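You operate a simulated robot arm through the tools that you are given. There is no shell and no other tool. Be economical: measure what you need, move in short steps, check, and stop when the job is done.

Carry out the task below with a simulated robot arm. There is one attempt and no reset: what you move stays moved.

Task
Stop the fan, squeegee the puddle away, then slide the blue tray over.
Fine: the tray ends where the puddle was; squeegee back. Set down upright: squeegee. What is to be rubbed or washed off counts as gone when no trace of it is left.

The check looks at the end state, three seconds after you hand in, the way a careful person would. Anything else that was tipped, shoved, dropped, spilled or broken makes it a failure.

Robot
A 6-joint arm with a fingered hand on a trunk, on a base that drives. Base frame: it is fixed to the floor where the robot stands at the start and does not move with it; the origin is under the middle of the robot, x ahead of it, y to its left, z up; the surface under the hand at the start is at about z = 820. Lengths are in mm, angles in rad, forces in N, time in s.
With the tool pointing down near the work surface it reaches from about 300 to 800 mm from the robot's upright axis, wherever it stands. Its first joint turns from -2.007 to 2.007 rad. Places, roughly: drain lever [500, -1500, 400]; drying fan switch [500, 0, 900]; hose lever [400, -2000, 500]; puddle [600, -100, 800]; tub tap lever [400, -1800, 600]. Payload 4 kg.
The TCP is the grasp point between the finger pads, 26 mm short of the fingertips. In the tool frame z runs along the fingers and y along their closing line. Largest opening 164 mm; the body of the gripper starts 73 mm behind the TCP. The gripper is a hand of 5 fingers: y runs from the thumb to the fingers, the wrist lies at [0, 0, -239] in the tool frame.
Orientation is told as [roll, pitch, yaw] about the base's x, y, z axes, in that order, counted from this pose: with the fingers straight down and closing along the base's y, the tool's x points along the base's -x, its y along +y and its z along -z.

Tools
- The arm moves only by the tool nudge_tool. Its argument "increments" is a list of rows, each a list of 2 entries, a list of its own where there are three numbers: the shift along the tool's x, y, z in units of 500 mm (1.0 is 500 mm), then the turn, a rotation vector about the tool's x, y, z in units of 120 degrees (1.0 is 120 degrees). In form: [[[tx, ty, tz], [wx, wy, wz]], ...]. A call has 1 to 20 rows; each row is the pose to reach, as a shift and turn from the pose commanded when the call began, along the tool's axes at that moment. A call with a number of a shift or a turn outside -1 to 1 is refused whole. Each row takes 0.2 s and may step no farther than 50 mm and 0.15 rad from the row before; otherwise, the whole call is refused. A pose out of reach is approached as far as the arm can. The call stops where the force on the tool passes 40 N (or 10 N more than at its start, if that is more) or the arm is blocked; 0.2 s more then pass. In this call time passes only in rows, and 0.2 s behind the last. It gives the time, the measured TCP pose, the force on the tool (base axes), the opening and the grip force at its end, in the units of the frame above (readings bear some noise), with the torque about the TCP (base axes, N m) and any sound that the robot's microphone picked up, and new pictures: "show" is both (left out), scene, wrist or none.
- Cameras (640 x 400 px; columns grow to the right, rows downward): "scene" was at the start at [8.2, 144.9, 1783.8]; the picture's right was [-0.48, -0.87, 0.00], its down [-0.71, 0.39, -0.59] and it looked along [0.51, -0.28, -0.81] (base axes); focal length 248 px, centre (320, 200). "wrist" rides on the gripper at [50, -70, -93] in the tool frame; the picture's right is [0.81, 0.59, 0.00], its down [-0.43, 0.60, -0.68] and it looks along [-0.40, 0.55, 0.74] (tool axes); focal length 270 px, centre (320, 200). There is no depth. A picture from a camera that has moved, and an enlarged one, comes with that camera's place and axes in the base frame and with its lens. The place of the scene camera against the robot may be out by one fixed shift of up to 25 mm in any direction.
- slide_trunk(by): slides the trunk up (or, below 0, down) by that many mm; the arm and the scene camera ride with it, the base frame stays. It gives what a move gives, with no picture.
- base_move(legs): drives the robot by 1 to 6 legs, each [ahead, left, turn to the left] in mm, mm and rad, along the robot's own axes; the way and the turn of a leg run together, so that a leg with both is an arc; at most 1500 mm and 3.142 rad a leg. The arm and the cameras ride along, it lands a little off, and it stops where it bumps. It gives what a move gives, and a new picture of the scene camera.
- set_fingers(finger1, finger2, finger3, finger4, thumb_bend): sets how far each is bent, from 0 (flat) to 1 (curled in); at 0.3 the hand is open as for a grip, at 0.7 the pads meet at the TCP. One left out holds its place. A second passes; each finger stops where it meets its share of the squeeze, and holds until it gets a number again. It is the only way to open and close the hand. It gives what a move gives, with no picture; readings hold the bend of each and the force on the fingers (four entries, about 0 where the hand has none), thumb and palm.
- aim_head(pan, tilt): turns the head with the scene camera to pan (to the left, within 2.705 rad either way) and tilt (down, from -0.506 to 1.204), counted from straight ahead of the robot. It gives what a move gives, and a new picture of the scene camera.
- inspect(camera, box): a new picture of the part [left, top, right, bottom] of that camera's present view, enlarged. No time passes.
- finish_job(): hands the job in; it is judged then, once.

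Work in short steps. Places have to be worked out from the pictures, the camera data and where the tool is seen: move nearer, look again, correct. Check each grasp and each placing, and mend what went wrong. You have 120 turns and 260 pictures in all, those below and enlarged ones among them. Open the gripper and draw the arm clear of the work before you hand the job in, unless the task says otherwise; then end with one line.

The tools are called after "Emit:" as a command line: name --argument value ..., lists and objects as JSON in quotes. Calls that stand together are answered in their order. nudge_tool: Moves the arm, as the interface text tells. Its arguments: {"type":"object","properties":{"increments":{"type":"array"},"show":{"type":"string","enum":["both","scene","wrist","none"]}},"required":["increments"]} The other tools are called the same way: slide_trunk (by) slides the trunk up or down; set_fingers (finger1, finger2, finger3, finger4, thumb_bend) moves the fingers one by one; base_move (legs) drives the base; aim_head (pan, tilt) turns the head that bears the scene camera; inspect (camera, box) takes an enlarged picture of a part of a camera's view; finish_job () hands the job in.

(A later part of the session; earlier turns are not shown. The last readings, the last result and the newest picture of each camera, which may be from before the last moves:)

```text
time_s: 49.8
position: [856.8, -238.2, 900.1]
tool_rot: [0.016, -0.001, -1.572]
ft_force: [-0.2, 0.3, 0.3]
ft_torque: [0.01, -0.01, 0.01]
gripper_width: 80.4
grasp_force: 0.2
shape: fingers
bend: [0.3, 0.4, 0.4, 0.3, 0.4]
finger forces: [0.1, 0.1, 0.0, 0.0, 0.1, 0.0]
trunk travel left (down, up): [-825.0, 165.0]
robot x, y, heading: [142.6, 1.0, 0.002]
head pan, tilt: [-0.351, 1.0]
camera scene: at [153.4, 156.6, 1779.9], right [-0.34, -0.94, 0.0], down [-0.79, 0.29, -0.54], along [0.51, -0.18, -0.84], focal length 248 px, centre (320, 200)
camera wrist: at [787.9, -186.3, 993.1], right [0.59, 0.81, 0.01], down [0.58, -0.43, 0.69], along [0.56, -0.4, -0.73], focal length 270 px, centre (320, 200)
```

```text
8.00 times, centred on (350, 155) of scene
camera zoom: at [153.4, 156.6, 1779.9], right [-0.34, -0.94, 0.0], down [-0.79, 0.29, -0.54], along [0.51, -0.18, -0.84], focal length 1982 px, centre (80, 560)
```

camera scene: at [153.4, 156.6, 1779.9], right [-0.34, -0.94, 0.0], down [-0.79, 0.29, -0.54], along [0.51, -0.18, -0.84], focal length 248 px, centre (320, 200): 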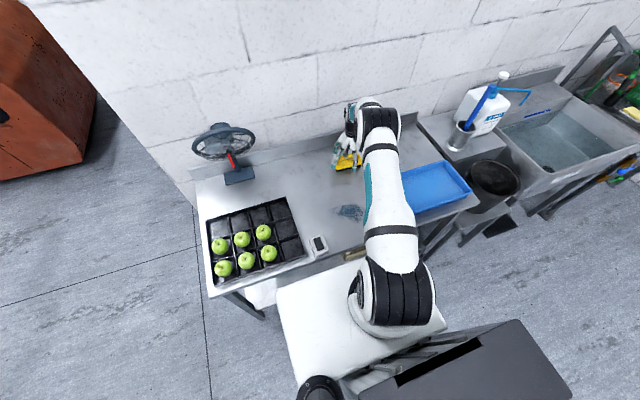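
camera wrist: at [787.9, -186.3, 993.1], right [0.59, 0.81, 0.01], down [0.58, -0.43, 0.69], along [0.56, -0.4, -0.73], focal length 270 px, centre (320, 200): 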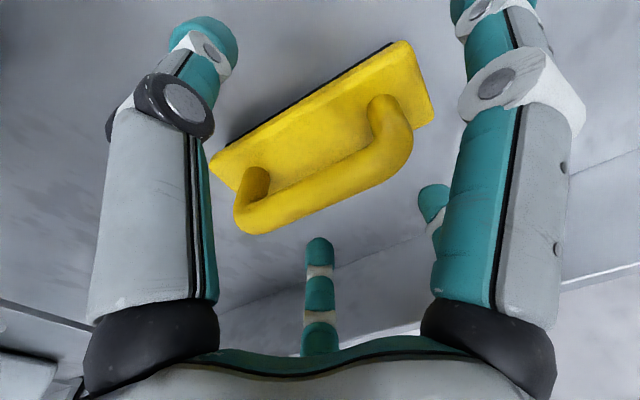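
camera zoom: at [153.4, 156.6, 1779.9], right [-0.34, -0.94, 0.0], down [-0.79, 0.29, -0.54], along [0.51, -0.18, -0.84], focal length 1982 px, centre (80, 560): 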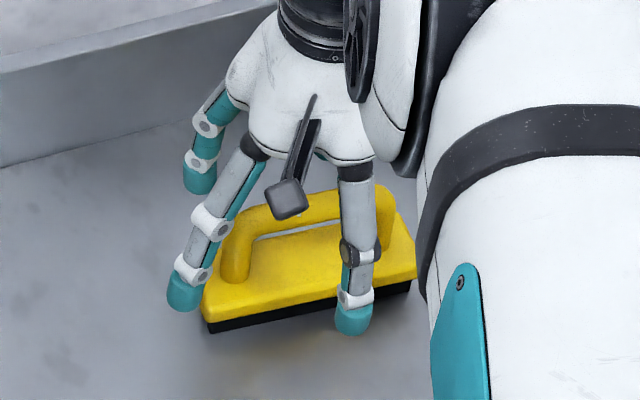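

Handle centre is about [847, -231], turned about 0.13 rad clockwise. I align the hand's yaw and centre so fingers 1 and 4 face the legs, then close those two.

Emit:
nudge_tool --increments '[[[0.012, 0.006, 0], [0, 0, 0.06]]]' --show "none"

Emit:
set_fingers --finger1 0.6 --finger4 0.6

Emit:
inspect --camera "wrist" --box '[0, 0, 640, 400]'

Emit:
inspect --camera "scene" --box '[310, 130, 390, 180]'

```text
time_s: 50.2
position: [858.3, -231.5, 901.7]
tool_rot: [0.015, 0.003, -1.696]
ft_force: [-0.5, 0.1, 0.2]
ft_torque: [0.04, 0.01, -0.01]
gripper_width: 80.2
grasp_force: 0.0
shape: fingers
bend: [0.3, 0.4, 0.4, 0.3, 0.4]
finger forces: [0.1, 0.0, 0.0, 0.0, 0.0, 0.0]
trunk travel left (down, up): [-825.0, 165.0]
robot x, y, heading: [143.6, -0.9, 0.004]
head pan, tilt: [-0.351, 1.0]
```

```text
time_s: 51.2
position: [859.6, -232.1, 900.5]
tool_rot: [0.015, 0.002, -1.696]
ft_force: [-0.6, -0.6, -0.1]
ft_torque: [-0.02, -0.05, -0.01]
gripper_width: 51.4
grasp_force: 0.1
shape: fingers
bend: [0.6, 0.4, 0.4, 0.6, 0.4]
finger forces: [0.0, 0.0, 0.0, 0.0, 0.1, 0.0]
trunk travel left (down, up): [-825.0, 165.0]
robot x, y, heading: [144.9, 1.7, 0.003]
head pan, tilt: [-0.351, 1.0]
```

```text
1.00 times, centred on (320, 200) of wrist (not enlarged: the box is as wide or as high as the picture)
camera zoom: at [797.2, -172.3, 994.0], right [0.68, 0.73, 0.01], down [0.53, -0.5, 0.69], along [0.5, -0.46, -0.73], focal length 270 px, centre (320, 200)
```

zoom: 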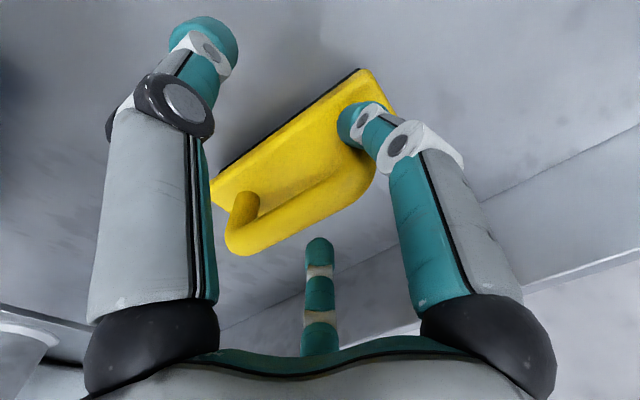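

```text
8.00 times, centred on (350, 155) of scene
camera zoom: at [153.7, 156.4, 1779.9], right [-0.34, -0.94, 0.0], down [-0.79, 0.29, -0.54], along [0.51, -0.18, -0.84], focal length 1982 px, centre (80, 560)
```

zoom: 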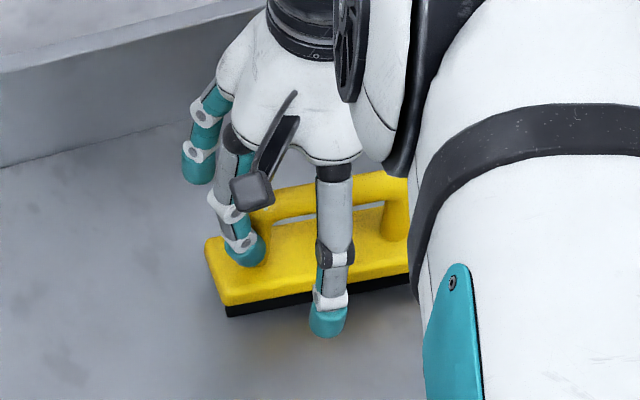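

Fingers 1 and 4 pushed the squeegee sideways rather than clamping. I reopen them; the hooked cage (thumb + fingers 2, 3 under the bar) carried it well, so I'll use that, pressing with the closed fingertips on the block. First a fresh look.

Emit:
set_fingers --finger1 0.3 --finger4 0.3

Emit:
nudge_tool --increments '[[[0, 0, 0], [0, 0, 0]]]' --show "wrist"

Emit:
inspect --camera "scene" --box '[310, 130, 390, 180]'

```text
time_s: 52.2
position: [859.8, -231.7, 901.5]
tool_rot: [0.016, 0.003, -1.697]
ft_force: [0.5, -0.1, 0.5]
ft_torque: [0.0, -0.03, 0.0]
gripper_width: 80.0
grasp_force: 0.0
shape: fingers
bend: [0.3, 0.4, 0.4, 0.3, 0.4]
finger forces: [0.0, 0.1, 0.0, 0.0, 0.1, 0.1]
trunk travel left (down, up): [-825.0, 165.0]
robot x, y, heading: [146.7, 0.0, 0.0]
head pan, tilt: [-0.351, 1.0]
```

```text
time_s: 52.6
position: [860.4, -232.4, 900.5]
tool_rot: [0.017, 0.0, -1.696]
ft_force: [-0.1, 0.1, 0.4]
ft_torque: [0.05, 0.02, -0.01]
gripper_width: 80.1
grasp_force: 0.2
shape: fingers
bend: [0.3, 0.4, 0.4, 0.3, 0.4]
finger forces: [0.0, 0.0, 0.0, 0.1, 0.0, 0.0]
trunk travel left (down, up): [-825.0, 165.0]
robot x, y, heading: [144.2, 2.1, 0.004]
head pan, tilt: [-0.351, 1.0]
camera wrist: at [797.2, -172.3, 994.0], right [0.68, 0.73, 0.01], down [0.53, -0.5, 0.69], along [0.5, -0.46, -0.73], focal length 270 px, centre (320, 200)
```

wrist: 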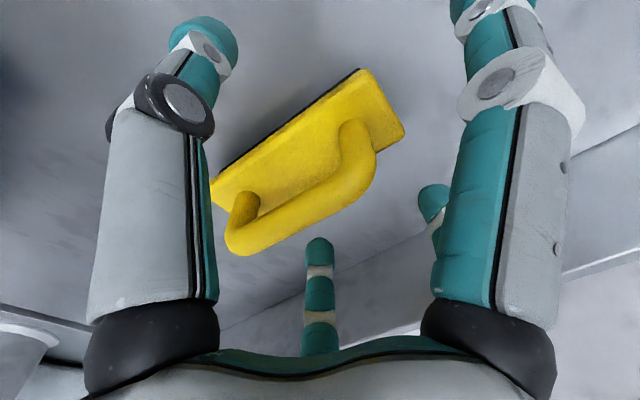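

```text
8.00 times, centred on (350, 155) of scene
camera zoom: at [153.7, 156.5, 1779.9], right [-0.34, -0.94, 0.0], down [-0.79, 0.29, -0.54], along [0.51, -0.18, -0.84], focal length 1982 px, centre (80, 560)
```

zoom: 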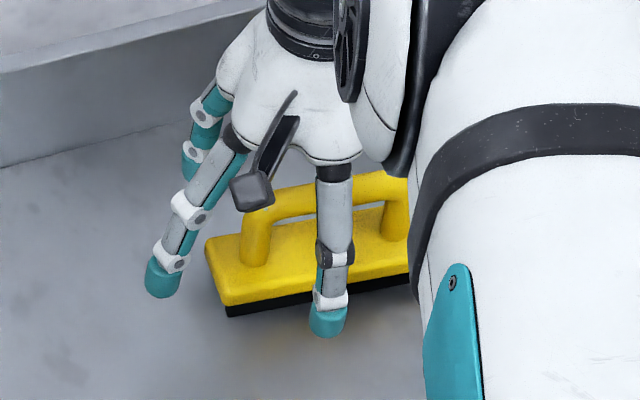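

Handle centre is now about [851, -241]. I centre there, lower to z≈884 and close the three fingers below the bar.

Emit:
nudge_tool --increments '[[[-0.02, -0.014, 0], [0, 0, 0]], [[-0.02, -0.014, 0.034], [0, 0, 0]]]' --show "none"

Emit:
set_fingers --finger2 0.75 --finger3 0.75 --thumb_bend 0.75

Emit:
nudge_tool --increments '[[[0, 0, -0.02], [0, 0, 0]], [[0, 0, -0.04], [0, 0, 0]], [[0, 0, -0.06], [0, 0, 0]], [[0, 0, -0.08], [0, 0, 0]], [[0, 0, -0.1], [0, 0, 0]], [[0, 0, -0.12], [0, 0, 0]]]'

Emit:
inspect --camera "scene" --box '[310, 120, 390, 170]'

```text
time_s: 53.2
position: [852.9, -239.5, 883.6]
tool_rot: [0.015, 0.003, -1.696]
ft_force: [-0.7, -0.3, 0.4]
ft_torque: [0.0, 0.01, -0.01]
gripper_width: 79.9
grasp_force: 0.1
shape: fingers
bend: [0.3, 0.4, 0.4, 0.3, 0.4]
finger forces: [0.0, 0.0, 0.1, 0.0, 0.0, 0.0]
trunk travel left (down, up): [-825.0, 165.0]
robot x, y, heading: [142.3, 1.1, -0.002]
head pan, tilt: [-0.351, 1.0]
```

```text
time_s: 54.2
position: [852.4, -240.5, 883.2]
tool_rot: [0.015, 0.002, -1.697]
ft_force: [-1.0, 0.0, -0.3]
ft_torque: [-0.01, 0.0, 0.02]
gripper_width: 73.1
grasp_force: 0.1
shape: fingers
bend: [0.3, 0.73, 0.73, 0.3, 0.72]
finger forces: [0.1, 0.0, 0.0, 0.0, 0.4, 0.0]
trunk travel left (down, up): [-825.0, 165.0]
robot x, y, heading: [145.4, -0.6, -0.002]
head pan, tilt: [-0.351, 1.0]
```

```text
time_s: 55.6
position: [849.5, -239.7, 943.7]
tool_rot: [0.018, 0.003, -1.696]
ft_force: [-0.3, 0.9, -2.1]
ft_torque: [0.03, -0.01, -0.02]
gripper_width: 72.9
grasp_force: 0.0
shape: fingers
bend: [0.3, 0.73, 0.73, 0.3, 0.72]
finger forces: [0.0, 0.0, 0.0, 0.0, 0.1, 0.1]
trunk travel left (down, up): [-825.0, 165.0]
robot x, y, heading: [142.4, -0.3, 0.002]
head pan, tilt: [-0.351, 1.0]
camera scene: at [153.5, 156.6, 1779.9], right [-0.34, -0.94, 0.0], down [-0.79, 0.29, -0.54], along [0.51, -0.18, -0.84], focal length 248 px, centre (320, 200)
camera wrist: at [787.3, -180.1, 1037.5], right [0.68, 0.73, 0.01], down [0.53, -0.5, 0.69], along [0.51, -0.46, -0.73], focal length 270 px, centre (320, 200)
```

scene: 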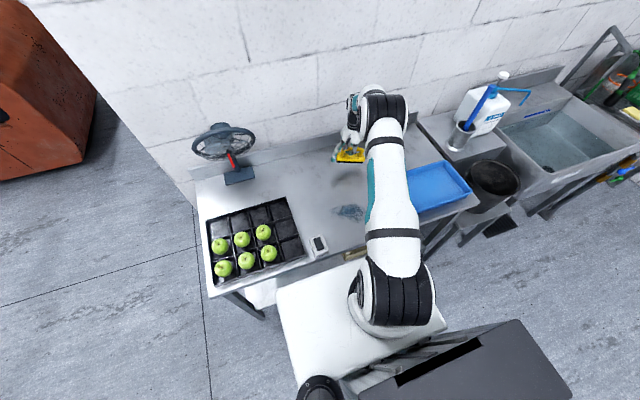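
wrist: 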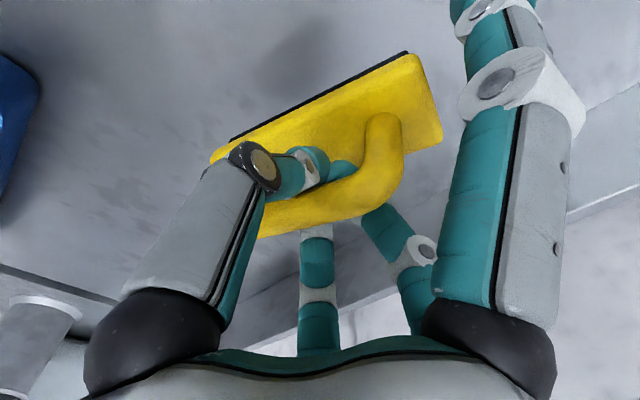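

```text
8.00 times, centred on (350, 145) of scene
camera zoom: at [153.5, 156.6, 1779.9], right [-0.34, -0.94, 0.0], down [-0.79, 0.29, -0.54], along [0.51, -0.18, -0.84], focal length 1982 px, centre (80, 640)
```

zoom: 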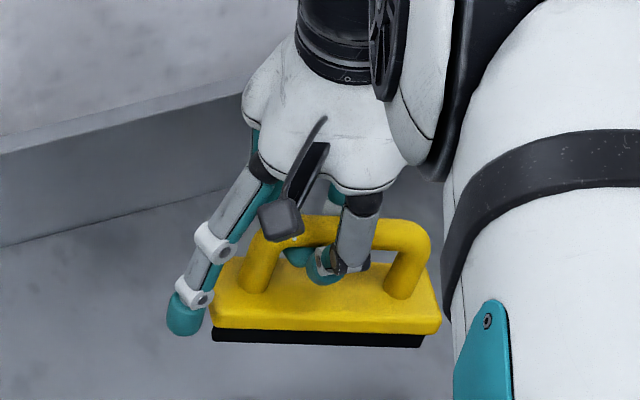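

It hangs level and steady from the fingers. I carry it over to the far side of the puddle, around [715, -133], turning the yaw back square.

Emit:
nudge_tool --increments '[[[0.022, -0.037, 0], [0, 0, -0.008]], [[0.045, -0.074, 0], [0, 0, -0.015]], [[0.067, -0.11, 0], [0, 0, -0.022]], [[0.09, -0.147, 0], [0, 0, -0.03]], [[0.112, -0.184, 0], [0, 0, -0.038]], [[0.134, -0.221, 0], [0, 0, -0.045]], [[0.157, -0.258, 0], [0, 0, -0.053]], [[0.179, -0.295, 0], [0, 0, -0.06]]]'

Emit:
inspect --camera "scene" --box '[300, 150, 396, 230]'

```text
time_s: 57.4
position: [713.4, -132.5, 943.7]
tool_rot: [0.016, -0.001, -1.571]
ft_force: [0.3, 0.6, -0.7]
ft_torque: [-0.02, -0.02, -0.01]
gripper_width: 73.3
grasp_force: 0.1
shape: fingers
bend: [0.3, 0.73, 0.73, 0.3, 0.72]
finger forces: [0.0, 0.0, 0.1, 0.0, 0.0, 0.0]
trunk travel left (down, up): [-825.0, 165.0]
robot x, y, heading: [143.8, 0.7, 0.003]
head pan, tilt: [-0.351, 1.0]
camera scene: at [153.2, 156.8, 1779.9], right [-0.34, -0.94, 0.0], down [-0.79, 0.29, -0.54], along [0.51, -0.19, -0.84], focal length 248 px, centre (320, 200)
camera wrist: at [644.4, -81.4, 1035.0], right [0.59, 0.81, 0.01], down [0.58, -0.43, 0.69], along [0.56, -0.4, -0.73], focal length 270 px, centre (320, 200)
```

scene: 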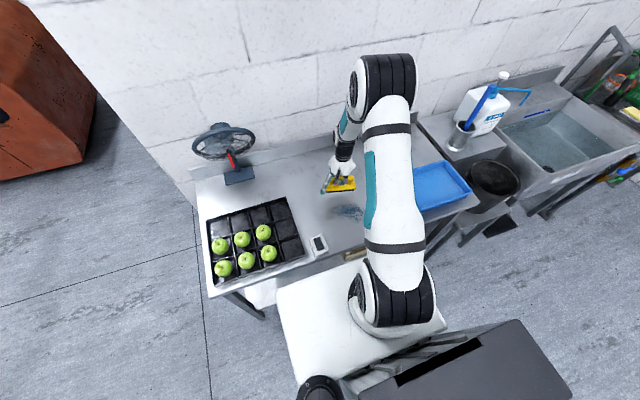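
wrist: 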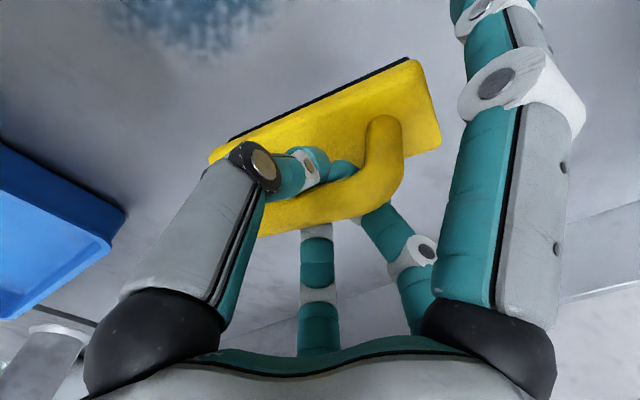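

```text
5.00 times, centred on (348, 190) of scene
camera zoom: at [153.2, 156.8, 1779.9], right [-0.34, -0.94, 0.0], down [-0.79, 0.29, -0.54], along [0.51, -0.19, -0.84], focal length 1239 px, centre (180, 250)
```

zoom: 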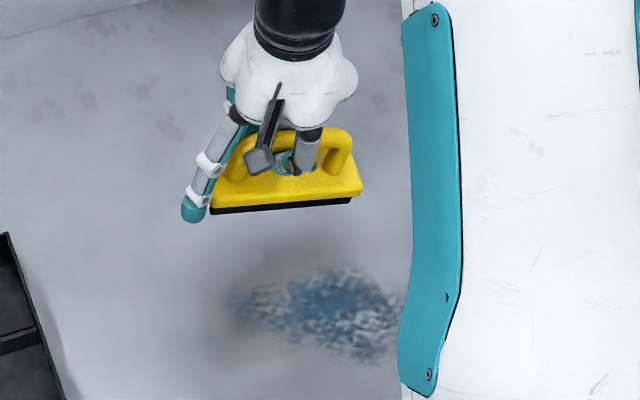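

The puddle spans about x 550–665, y -215…-65, so I need at least two overlapping strokes toward the robot. I lower at y≈-118 to touch the table beyond the puddle.

Emit:
nudge_tool --increments '[[[0.015, 0, 0.03], [0, 0, 0]], [[0.028, 0, 0.06], [0, 0, 0]], [[0.028, 0, 0.09], [0, 0, 0]], [[0.028, 0, 0.115], [0, 0, 0]], [[0.028, 0, 0.125], [0, 0, 0]], [[0.028, 0, 0.13], [0, 0, 0]]]'

Emit:
inspect --camera "scene" --box '[300, 150, 396, 230]'

```text
time_s: 58.8
position: [717.8, -116.7, 875.8]
tool_rot: [0.016, 0.0, -1.57]
ft_force: [-0.4, -0.2, 0.4]
ft_torque: [-0.04, -0.01, 0.0]
gripper_width: 72.8
grasp_force: 0.1
shape: fingers
bend: [0.3, 0.73, 0.73, 0.3, 0.72]
finger forces: [0.1, 0.0, 0.0, 0.1, 0.0, 0.0]
trunk travel left (down, up): [-825.0, 165.0]
robot x, y, heading: [147.2, -2.6, -0.0]
head pan, tilt: [-0.351, 1.0]
camera scene: at [153.7, 156.5, 1780.0], right [-0.34, -0.94, 0.0], down [-0.79, 0.29, -0.54], along [0.51, -0.18, -0.84], focal length 248 px, centre (320, 200)
camera wrist: at [647.5, -66.7, 968.4], right [0.59, 0.81, 0.01], down [0.58, -0.43, 0.69], along [0.56, -0.4, -0.73], focal length 270 px, centre (320, 200)
```

scene: 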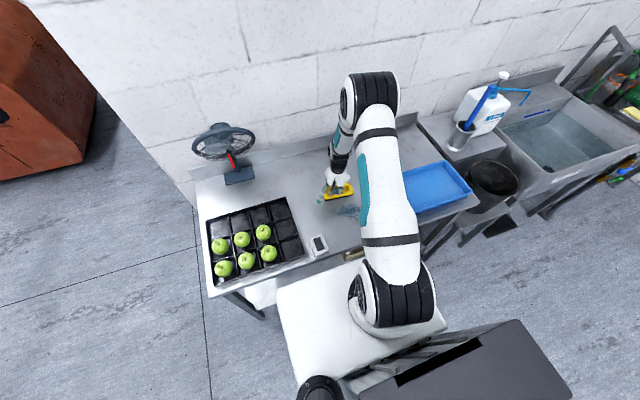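
wrist: 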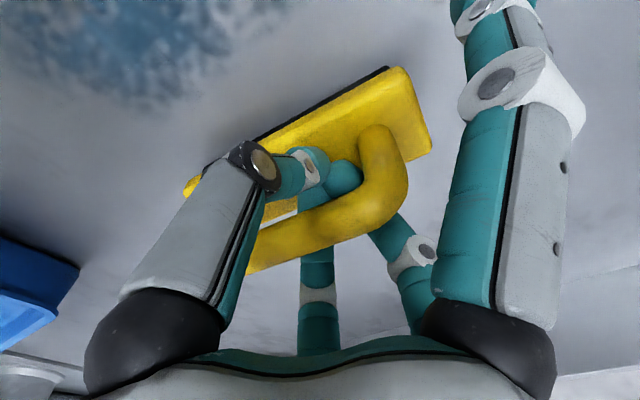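

```text
5.00 times, centred on (348, 190) of scene
camera zoom: at [153.7, 156.5, 1780.0], right [-0.34, -0.94, 0.0], down [-0.79, 0.29, -0.54], along [0.51, -0.18, -0.84], focal length 1239 px, centre (180, 250)
```

zoom: 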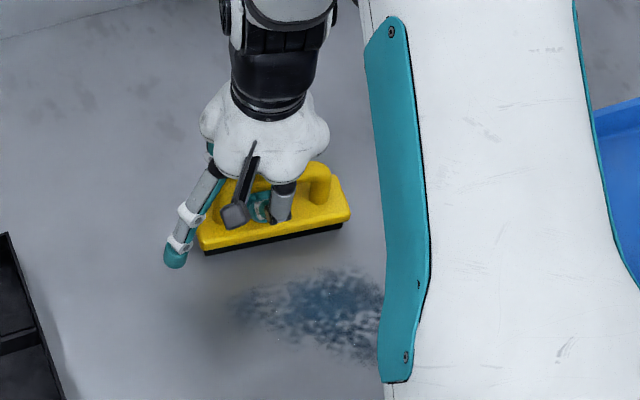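

It is on the table. I go down in small steps to get a light press of the fingertips on the block.

Emit:
nudge_tool --increments '[[[0, 0, 0.006], [0, 0, 0]], [[0, 0, 0.012], [0, 0, 0]]]' --show "none"

Emit:
nudge_tool --increments '[[[0, 0, 0.006], [0, 0, 0]]]' --show "none"

Emit:
nudge_tool --increments '[[[0, 0, 0.005], [0, 0, 0]]]' --show "wrist"

```text
time_s: 59.4
position: [717.3, -117.6, 874.4]
tool_rot: [0.022, -0.002, -1.571]
ft_force: [-3.2, 1.1, 31.9]
ft_torque: [0.05, 0.08, -0.03]
gripper_width: 73.5
grasp_force: 29.3
shape: fingers
bend: [0.3, 0.74, 0.74, 0.3, 0.74]
finger forces: [0.0, 15.3, 16.1, 0.1, 27.3, 0.1]
trunk travel left (down, up): [-825.0, 165.0]
robot x, y, heading: [145.0, -1.3, 0.002]
head pan, tilt: [-0.351, 1.0]
```

```text
time_s: 59.8
position: [719.5, -118.4, 873.8]
tool_rot: [0.022, -0.003, -1.571]
ft_force: [-5.3, 0.2, 25.0]
ft_torque: [-0.06, 0.2, -0.01]
gripper_width: 73.3
grasp_force: 15.0
shape: fingers
bend: [0.3, 0.74, 0.74, 0.3, 0.74]
finger forces: [0.0, 0.1, 0.0, 0.0, 28.7, 0.0]
trunk travel left (down, up): [-825.0, 165.0]
robot x, y, heading: [142.7, -0.0, 0.003]
head pan, tilt: [-0.351, 1.0]
stopped in row 1: the force on the tool passed its limit at 45 N (the readings are from after the stop); the commanded pose is now the measured one
```

```text
time_s: 60.2
position: [722.8, -119.3, 874.3]
tool_rot: [0.026, -0.002, -1.571]
ft_force: [-5.3, 4.2, 23.9]
ft_torque: [0.15, 0.2, 0.01]
gripper_width: 73.1
grasp_force: 13.8
shape: fingers
bend: [0.3, 0.74, 0.74, 0.3, 0.74]
finger forces: [0.0, 0.1, 0.0, 0.1, 28.0, 0.0]
trunk travel left (down, up): [-825.0, 165.0]
robot x, y, heading: [143.3, -2.9, 0.007]
head pan, tilt: [-0.351, 1.0]
stopped in row 1: the force on the tool passed its limit at 42 N (the readings are from after the stop); the commanded pose is now the measured one
camera wrist: at [650.8, -67.8, 966.1], right [0.59, 0.81, 0.01], down [0.58, -0.43, 0.69], along [0.57, -0.4, -0.72], focal length 270 px, centre (320, 200)
```

wrist: 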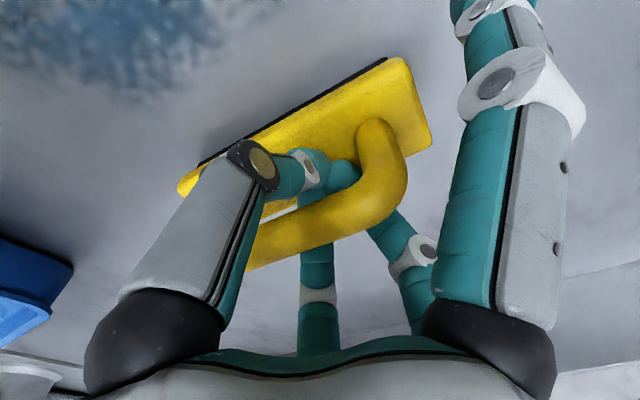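

Contact is at about z 875. I ease off by a millimetre and drag slowly toward the robot for the first half of the stroke.

Emit:
nudge_tool --increments '[[[0, 0, -0.003], [0, 0, 0]], [[0, -0.03, -0.003], [0, 0, 0]], [[0, -0.06, -0.003], [0, 0, 0]], [[0, -0.09, -0.003], [0, 0, 0]], [[0, -0.12, -0.003], [0, 0, 0]]]'

Emit:
inspect --camera "scene" --box '[300, 160, 396, 240]'

```text
time_s: 61.4
position: [660.5, -117.9, 873.0]
tool_rot: [0.021, -0.002, -1.572]
ft_force: [-0.3, 0.8, -0.5]
ft_torque: [0.03, 0.0, -0.03]
gripper_width: 73.0
grasp_force: 0.0
shape: fingers
bend: [0.3, 0.73, 0.73, 0.3, 0.73]
finger forces: [0.0, 0.0, 0.0, 0.1, 0.2, 0.0]
trunk travel left (down, up): [-825.0, 165.0]
robot x, y, heading: [145.6, 0.2, 0.003]
head pan, tilt: [-0.351, 1.0]
camera scene: at [152.6, 156.5, 1779.8], right [-0.34, -0.94, 0.0], down [-0.79, 0.29, -0.54], along [0.51, -0.18, -0.84], focal length 248 px, centre (320, 200)
camera wrist: at [589.4, -67.3, 964.1], right [0.59, 0.81, 0.01], down [0.58, -0.43, 0.69], along [0.56, -0.4, -0.72], focal length 270 px, centre (320, 200)
```

scene: 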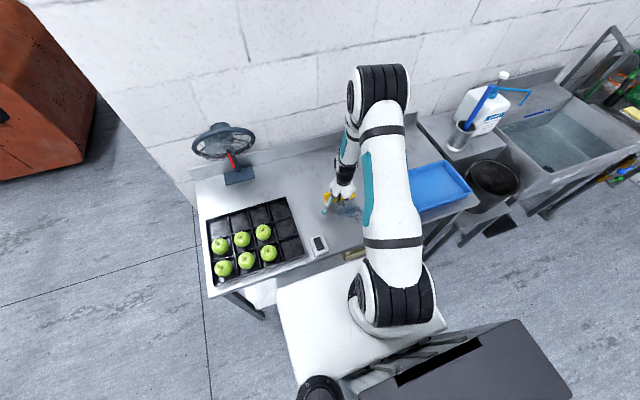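
wrist: 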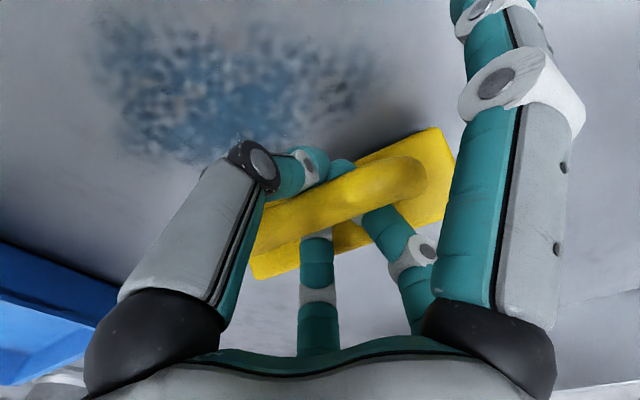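

```text
5.00 times, centred on (348, 200) of scene
camera zoom: at [152.6, 156.5, 1779.8], right [-0.34, -0.94, 0.0], down [-0.79, 0.29, -0.54], along [0.51, -0.18, -0.84], focal length 1239 px, centre (180, 200)
```

zoom: 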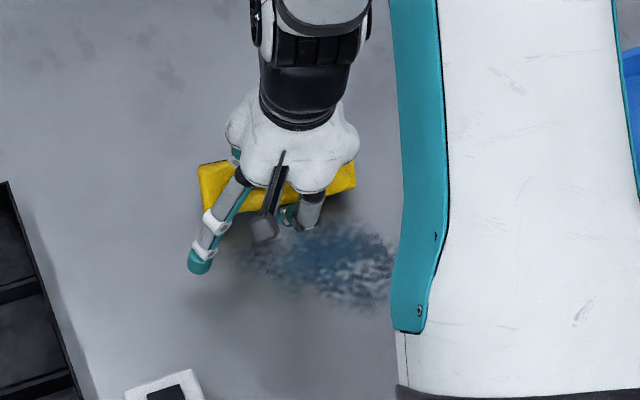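

The drag along x tips the block about its edge, because the pull is high on the handle. Sweeping lengthwise along y will be stable, so I lift it (it hangs upright), shift to the left end at x≈650, y≈-40, and set it down.

Emit:
nudge_tool --increments '[[[0, 0.03, -0.03], [0, 0, 0]], [[0, 0.03, -0.08], [0, 0, 0]], [[0, 0.02, -0.13], [0, 0, 0]], [[0.05, 0, -0.13], [0, 0, 0]], [[0.1, -0.02, -0.13], [0, 0, 0]], [[0.15, -0.02, -0.13], [0, 0, 0]]]'

Emit:
inspect --camera "scene" --box '[290, 160, 386, 240]'

```text
time_s: 62.8
position: [651.6, -45.8, 937.5]
tool_rot: [0.022, -0.003, -1.57]
ft_force: [0.2, 0.2, -1.6]
ft_torque: [0.03, 0.0, 0.01]
gripper_width: 73.1
grasp_force: 0.0
shape: fingers
bend: [0.3, 0.73, 0.73, 0.3, 0.73]
finger forces: [0.0, 0.1, 0.0, 0.0, 0.1, 0.1]
trunk travel left (down, up): [-825.0, 165.0]
robot x, y, heading: [146.5, -1.8, 0.003]
head pan, tilt: [-0.351, 1.0]
camera scene: at [153.9, 157.6, 1779.8], right [-0.34, -0.94, 0.0], down [-0.79, 0.29, -0.54], along [0.51, -0.19, -0.84], focal length 248 px, centre (320, 200)
camera wrist: at [581.1, 5.7, 1028.7], right [0.59, 0.81, 0.01], down [0.58, -0.43, 0.69], along [0.57, -0.4, -0.72], focal length 270 px, centre (320, 200)
```

scene: 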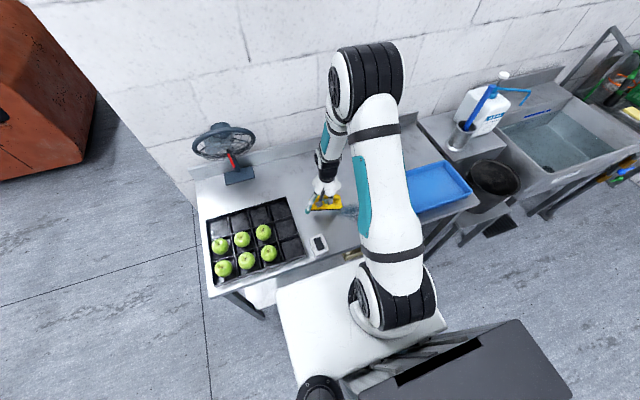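
wrist: 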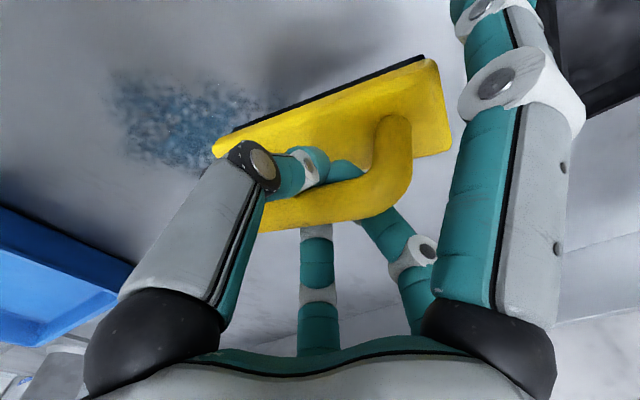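

```text
5.00 times, centred on (338, 200) of scene
camera zoom: at [153.9, 157.6, 1779.8], right [-0.34, -0.94, 0.0], down [-0.79, 0.29, -0.54], along [0.51, -0.19, -0.84], focal length 1239 px, centre (230, 200)
```

zoom: 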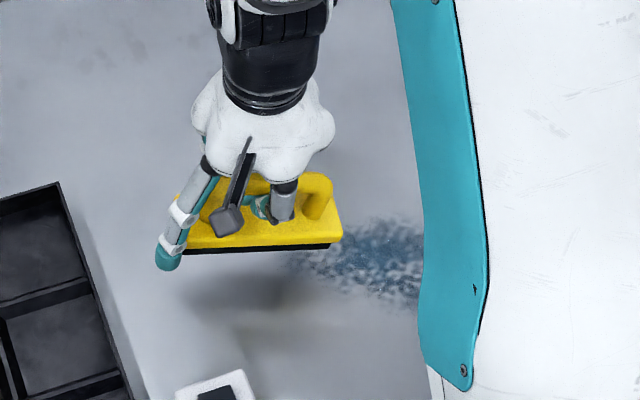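

It hangs upright and the puddle already shrank at its far edge, so wiping works by contact. I lower at y≈-45 and sweep toward -y along x≈650.

Emit:
nudge_tool --increments '[[[0, 0, 0.04], [0, 0, 0]], [[0, 0, 0.08], [0, 0, 0]], [[0, 0, 0.11], [0, 0, 0]], [[0, 0, 0.122], [0, 0, 0]], [[-0.04, 0, 0.122], [0, 0, 0]], [[-0.08, 0, 0.122], [0, 0, 0]], [[-0.12, 0, 0.122], [0, 0, 0]], [[-0.16, 0, 0.122], [0, 0, 0]], [[-0.2, 0, 0.122], [0, 0, 0]]]'

Emit:
inspect --camera "scene" --box '[290, 160, 386, 240]'

```text
time_s: 64.8
position: [654.2, -145.4, 875.7]
tool_rot: [0.025, -0.004, -1.57]
ft_force: [0.5, 0.1, 0.6]
ft_torque: [0.07, 0.01, -0.02]
gripper_width: 73.0
grasp_force: 0.1
shape: fingers
bend: [0.3, 0.73, 0.73, 0.3, 0.73]
finger forces: [0.0, 0.0, 0.1, 0.1, 0.0, 0.0]
trunk travel left (down, up): [-825.0, 165.0]
robot x, y, heading: [143.3, 1.1, 0.001]
head pan, tilt: [-0.351, 1.0]
camera scene: at [153.2, 156.1, 1780.0], right [-0.34, -0.94, 0.0], down [-0.79, 0.29, -0.54], along [0.51, -0.18, -0.84], focal length 248 px, centre (320, 200)
camera wrist: at [583.0, -93.6, 967.5], right [0.59, 0.81, 0.01], down [0.58, -0.43, 0.69], along [0.57, -0.4, -0.72], focal length 270 px, centre (320, 200)
```

scene: 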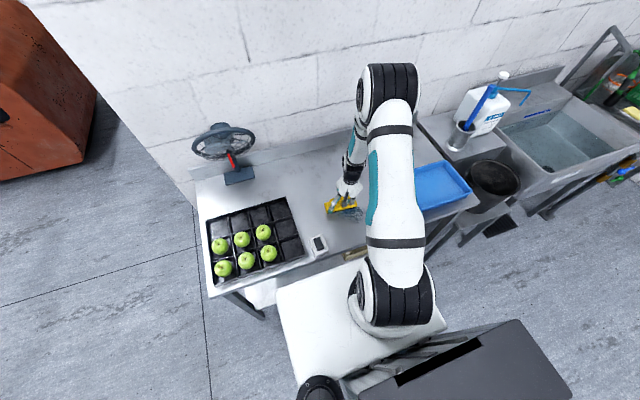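
wrist: 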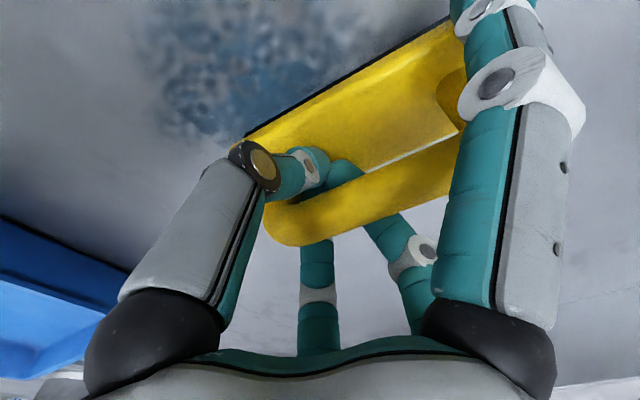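

```text
5.00 times, centred on (338, 200) of scene
camera zoom: at [153.2, 156.1, 1780.0], right [-0.34, -0.94, 0.0], down [-0.79, 0.29, -0.54], along [0.51, -0.18, -0.84], focal length 1239 px, centre (230, 200)
```

zoom: 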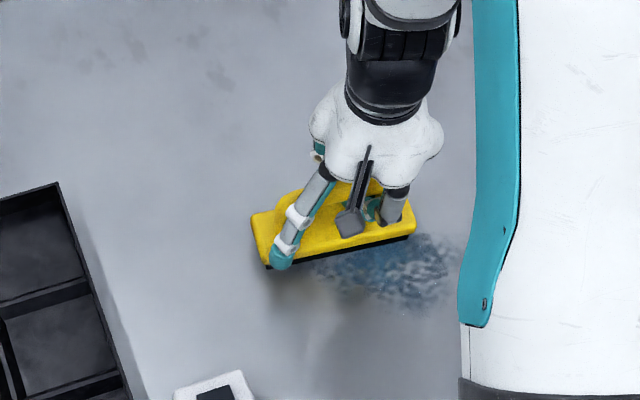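

Steady, flat, trailing ~30 mm behind. I continue the sweep to y≈-235.

Emit:
nudge_tool --increments '[[[-0.04, 0, 0], [0, 0, 0]], [[-0.08, 0, 0], [0, 0, 0]], [[-0.12, 0, 0], [0, 0, 0]], [[-0.16, 0, 0], [0, 0, 0]], [[-0.18, 0, 0], [0, 0, 0]]]'

Emit:
inspect --camera "scene" --box '[300, 160, 396, 240]'

```text
time_s: 66.0
position: [651.6, -231.4, 876.7]
tool_rot: [0.025, -0.002, -1.568]
ft_force: [0.3, 0.5, 1.4]
ft_torque: [0.04, -0.01, -0.03]
gripper_width: 73.0
grasp_force: 0.1
shape: fingers
bend: [0.3, 0.73, 0.73, 0.3, 0.73]
finger forces: [0.1, 0.1, 0.0, 0.0, 0.0, 0.0]
trunk travel left (down, up): [-825.0, 165.0]
robot x, y, heading: [145.7, 0.8, -0.0]
head pan, tilt: [-0.351, 1.0]
camera scene: at [153.3, 156.4, 1779.9], right [-0.34, -0.94, 0.0], down [-0.79, 0.29, -0.54], along [0.51, -0.18, -0.84], focal length 248 px, centre (320, 200)
camera wrist: at [580.8, -181.2, 967.6], right [0.59, 0.81, 0.01], down [0.58, -0.43, 0.69], along [0.57, -0.4, -0.72], focal length 270 px, centre (320, 200)
```

scene: 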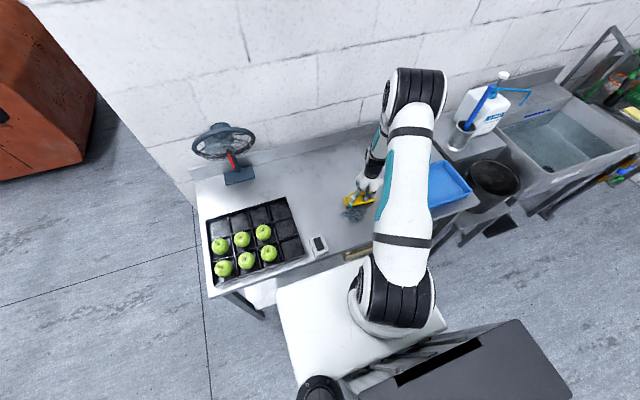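
wrist: 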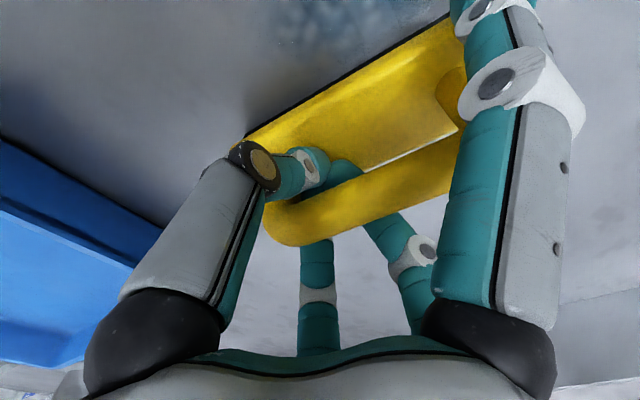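

```text
5.00 times, centred on (348, 200) of scene
camera zoom: at [153.3, 156.4, 1779.9], right [-0.34, -0.94, 0.0], down [-0.79, 0.29, -0.54], along [0.51, -0.18, -0.84], focal length 1239 px, centre (180, 200)
```

zoom: 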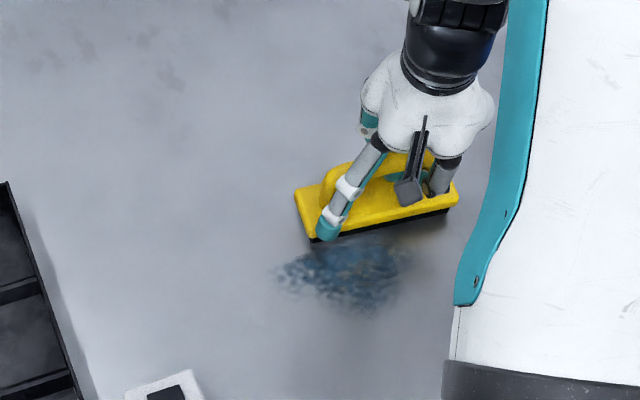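

The first strip is clean. I lift, step 32 mm toward me, set down and sweep back toward +y at x≈620.

Emit:
nudge_tool --increments '[[[0.02, 0, -0.06], [0, 0, 0]], [[0.02, -0.03, -0.11], [0, 0, 0]], [[0.02, -0.064, -0.11], [0, 0, 0]], [[0.02, -0.064, -0.06], [0, 0, 0]], [[0.02, -0.064, -0.02], [0, 0, 0]], [[0.02, -0.064, -0.002], [0, 0, 0]], [[0.06, -0.064, -0.002], [0, 0, 0]], [[0.1, -0.064, -0.002], [0, 0, 0]], [[0.14, -0.064, -0.002], [0, 0, 0]], [[0.18, -0.064, -0.002], [0, 0, 0]], [[0.22, -0.064, -0.002], [0, 0, 0]], [[0.26, -0.064, -0.002], [0, 0, 0]], [[0.3, -0.064, -0.002], [0, 0, 0]], [[0.34, -0.064, -0.002], [0, 0, 0]]]'

Emit:
inspect --camera "scene" --box '[290, 170, 386, 250]'

```text
time_s: 69.0
position: [619.1, -63.2, 876.0]
tool_rot: [0.023, -0.002, -1.573]
ft_force: [0.1, -1.0, 0.2]
ft_torque: [-0.03, -0.03, -0.01]
gripper_width: 73.1
grasp_force: 0.0
shape: fingers
bend: [0.3, 0.73, 0.73, 0.3, 0.73]
finger forces: [0.0, 0.1, 0.0, 0.1, 0.0, 0.1]
trunk travel left (down, up): [-825.0, 165.0]
robot x, y, heading: [146.2, -0.4, 0.004]
head pan, tilt: [-0.351, 1.0]
camera scene: at [153.4, 157.3, 1779.9], right [-0.34, -0.94, 0.0], down [-0.79, 0.29, -0.54], along [0.51, -0.19, -0.84], focal length 248 px, centre (320, 200)
camera wrist: at [548.7, -11.8, 967.6], right [0.59, 0.81, 0.01], down [0.58, -0.43, 0.69], along [0.57, -0.4, -0.72], focal length 270 px, centre (320, 200)
```

scene: 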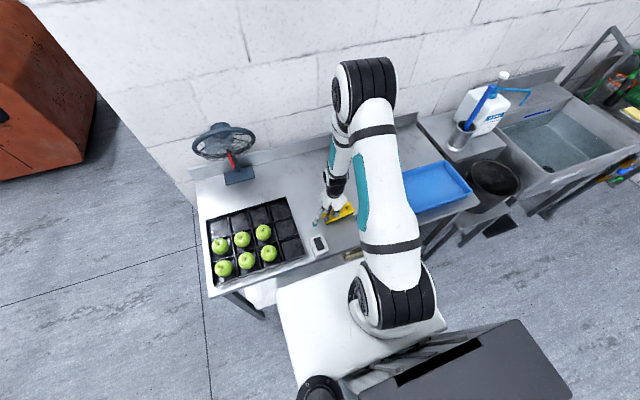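
wrist: 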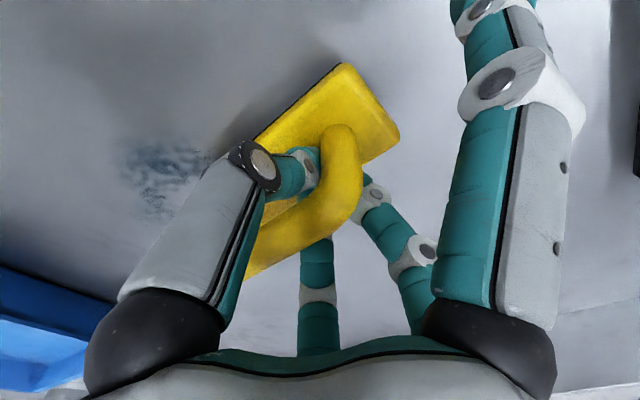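

```text
5.00 times, centred on (338, 210) of scene
camera zoom: at [153.4, 157.3, 1779.9], right [-0.34, -0.94, 0.0], down [-0.79, 0.29, -0.54], along [0.51, -0.19, -0.84], focal length 1239 px, centre (230, 150)
```

zoom: 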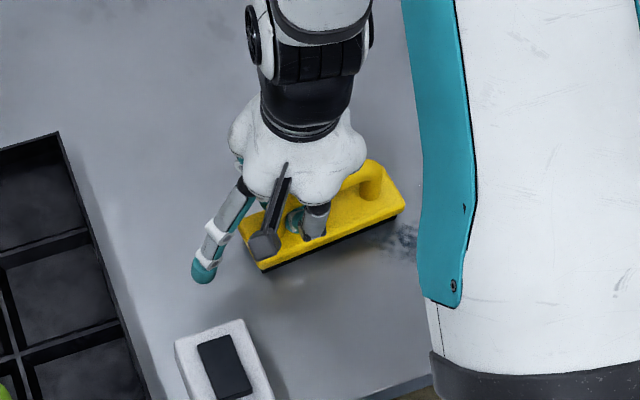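

A patch remains around x 555–605, y -210…-120. I lift, step to x≈585, y≈-90, and sweep toward -y again.

Emit:
nudge_tool --increments '[[[-0.03, 0, -0.06], [0, 0, 0]], [[-0.06, -0.03, -0.11], [0, 0, 0]], [[-0.06, -0.068, -0.11], [0, 0, 0]], [[-0.06, -0.068, -0.06], [0, 0, 0]], [[-0.06, -0.068, -0.02], [0, 0, 0]], [[-0.06, -0.068, -0.001], [0, 0, 0]], [[-0.1, -0.068, -0.001], [0, 0, 0]], [[-0.14, -0.068, -0.001], [0, 0, 0]], [[-0.18, -0.068, -0.001], [0, 0, 0]], [[-0.22, -0.068, -0.001], [0, 0, 0]], [[-0.26, -0.068, -0.001], [0, 0, 0]], [[-0.3, -0.068, -0.001], [0, 0, 0]], [[-0.34, -0.068, -0.001], [0, 0, 0]], [[-0.36, -0.068, -0.001], [0, 0, 0]]]'

Emit:
inspect --camera "scene" --box '[300, 170, 396, 250]'

```text
time_s: 72.0
position: [585.5, -244.8, 876.8]
tool_rot: [0.022, -0.004, -1.57]
ft_force: [-0.4, 0.6, 2.1]
ft_torque: [0.02, 0.05, -0.01]
gripper_width: 73.0
grasp_force: 0.1
shape: fingers
bend: [0.3, 0.73, 0.73, 0.3, 0.73]
finger forces: [0.0, 0.1, 0.0, 0.0, 0.0, 0.0]
trunk travel left (down, up): [-825.0, 165.0]
robot x, y, heading: [144.2, 0.7, 0.004]
head pan, tilt: [-0.351, 1.0]
camera scene: at [153.2, 156.7, 1779.9], right [-0.34, -0.94, 0.0], down [-0.79, 0.29, -0.54], along [0.51, -0.18, -0.84], focal length 248 px, centre (320, 200)
camera wrist: at [514.4, -193.1, 967.3], right [0.59, 0.81, 0.01], down [0.58, -0.43, 0.69], along [0.56, -0.4, -0.72], focal length 270 px, centre (320, 200)
```

scene: 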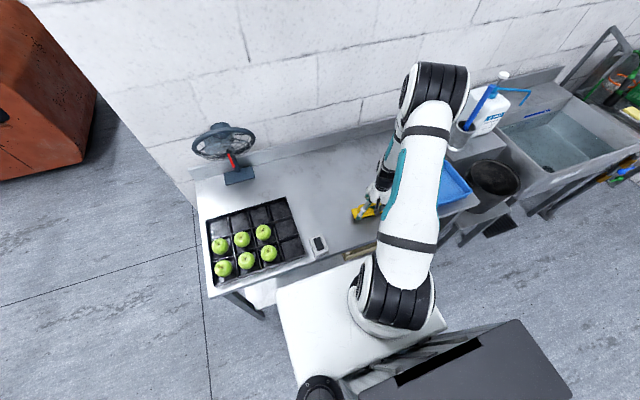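
wrist: 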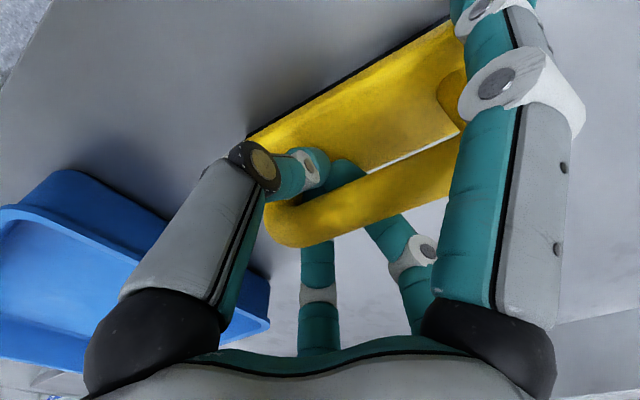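

```text
5.00 times, centred on (348, 210) of scene
camera zoom: at [153.2, 156.7, 1779.9], right [-0.34, -0.94, 0.0], down [-0.79, 0.29, -0.54], along [0.51, -0.18, -0.84], focal length 1239 px, centre (180, 150)
```

zoom: 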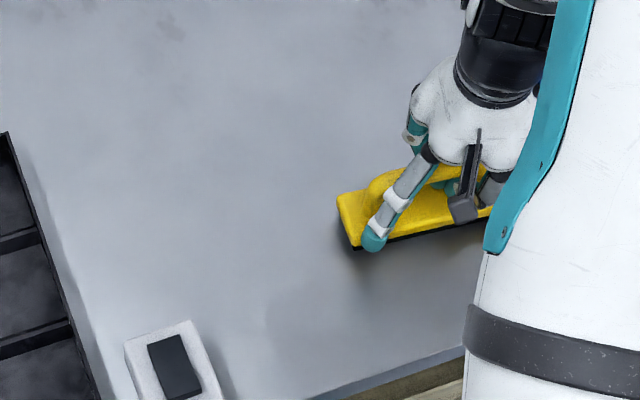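

No blue visible now; for any faint rest near x≈555 I make one more sweep toward +y at x≈555, ending at y≈-110 clear of the switch.

Emit:
nudge_tool --increments '[[[0.02, 0, -0.06], [0, 0, 0]], [[0.02, -0.03, -0.11], [0, 0, 0]], [[0.02, -0.062, -0.11], [0, 0, 0]], [[0.02, -0.062, -0.06], [0, 0, 0]], [[0.02, -0.062, -0.02], [0, 0, 0]], [[0.02, -0.062, -0.002], [0, 0, 0]], [[0.06, -0.062, -0.002], [0, 0, 0]], [[0.1, -0.062, -0.002], [0, 0, 0]], [[0.14, -0.062, -0.002], [0, 0, 0]], [[0.18, -0.062, -0.002], [0, 0, 0]], [[0.22, -0.062, -0.002], [0, 0, 0]], [[0.26, -0.062, -0.002], [0, 0, 0]], [[0.27, -0.062, -0.002], [0, 0, 0]], [[0.25, -0.062, -0.06], [0, 0, 0]], [[0.25, -0.062, -0.12], [0, 0, 0]]]'

Emit:
inspect --camera "scene" --box '[300, 170, 396, 250]'

```text
time_s: 75.2
position: [552.8, -119.3, 935.8]
tool_rot: [0.021, -0.001, -1.571]
ft_force: [0.3, 0.2, -0.5]
ft_torque: [0.03, 0.01, 0.01]
gripper_width: 73.0
grasp_force: 0.1
shape: fingers
bend: [0.3, 0.73, 0.73, 0.3, 0.73]
finger forces: [0.0, 0.0, 0.0, 0.0, 0.0, 0.1]
trunk travel left (down, up): [-825.0, 165.0]
robot x, y, heading: [142.7, 1.0, 0.002]
head pan, tilt: [-0.351, 1.0]
camera scene: at [152.8, 157.1, 1779.8], right [-0.34, -0.94, 0.0], down [-0.79, 0.29, -0.54], along [0.51, -0.19, -0.84], focal length 248 px, centre (320, 200)
camera wrist: at [481.9, -68.8, 1028.1], right [0.59, 0.81, 0.01], down [0.58, -0.43, 0.69], along [0.56, -0.4, -0.72], focal length 270 px, centre (320, 200)
```

scene: 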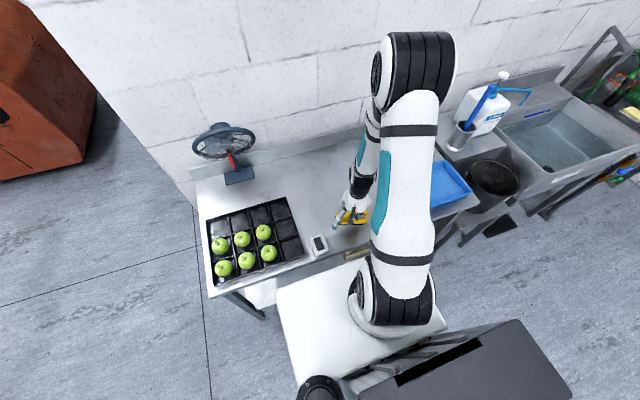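
wrist: 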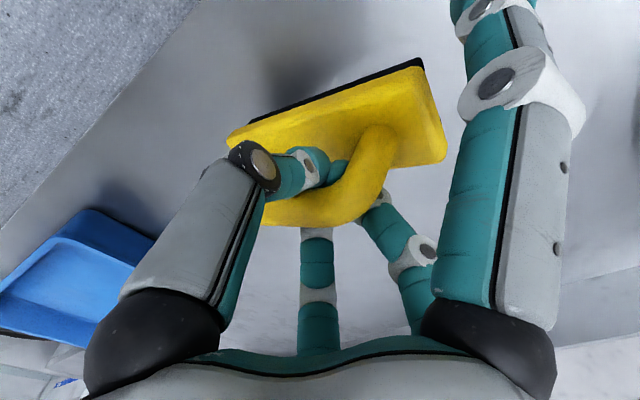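

```text
5.00 times, centred on (348, 210) of scene
camera zoom: at [152.8, 157.1, 1779.8], right [-0.34, -0.94, 0.0], down [-0.79, 0.29, -0.54], along [0.51, -0.19, -0.84], focal length 1239 px, centre (180, 150)
```

zoom: 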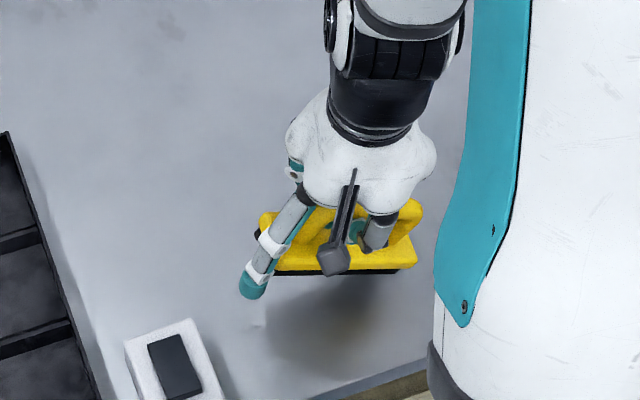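

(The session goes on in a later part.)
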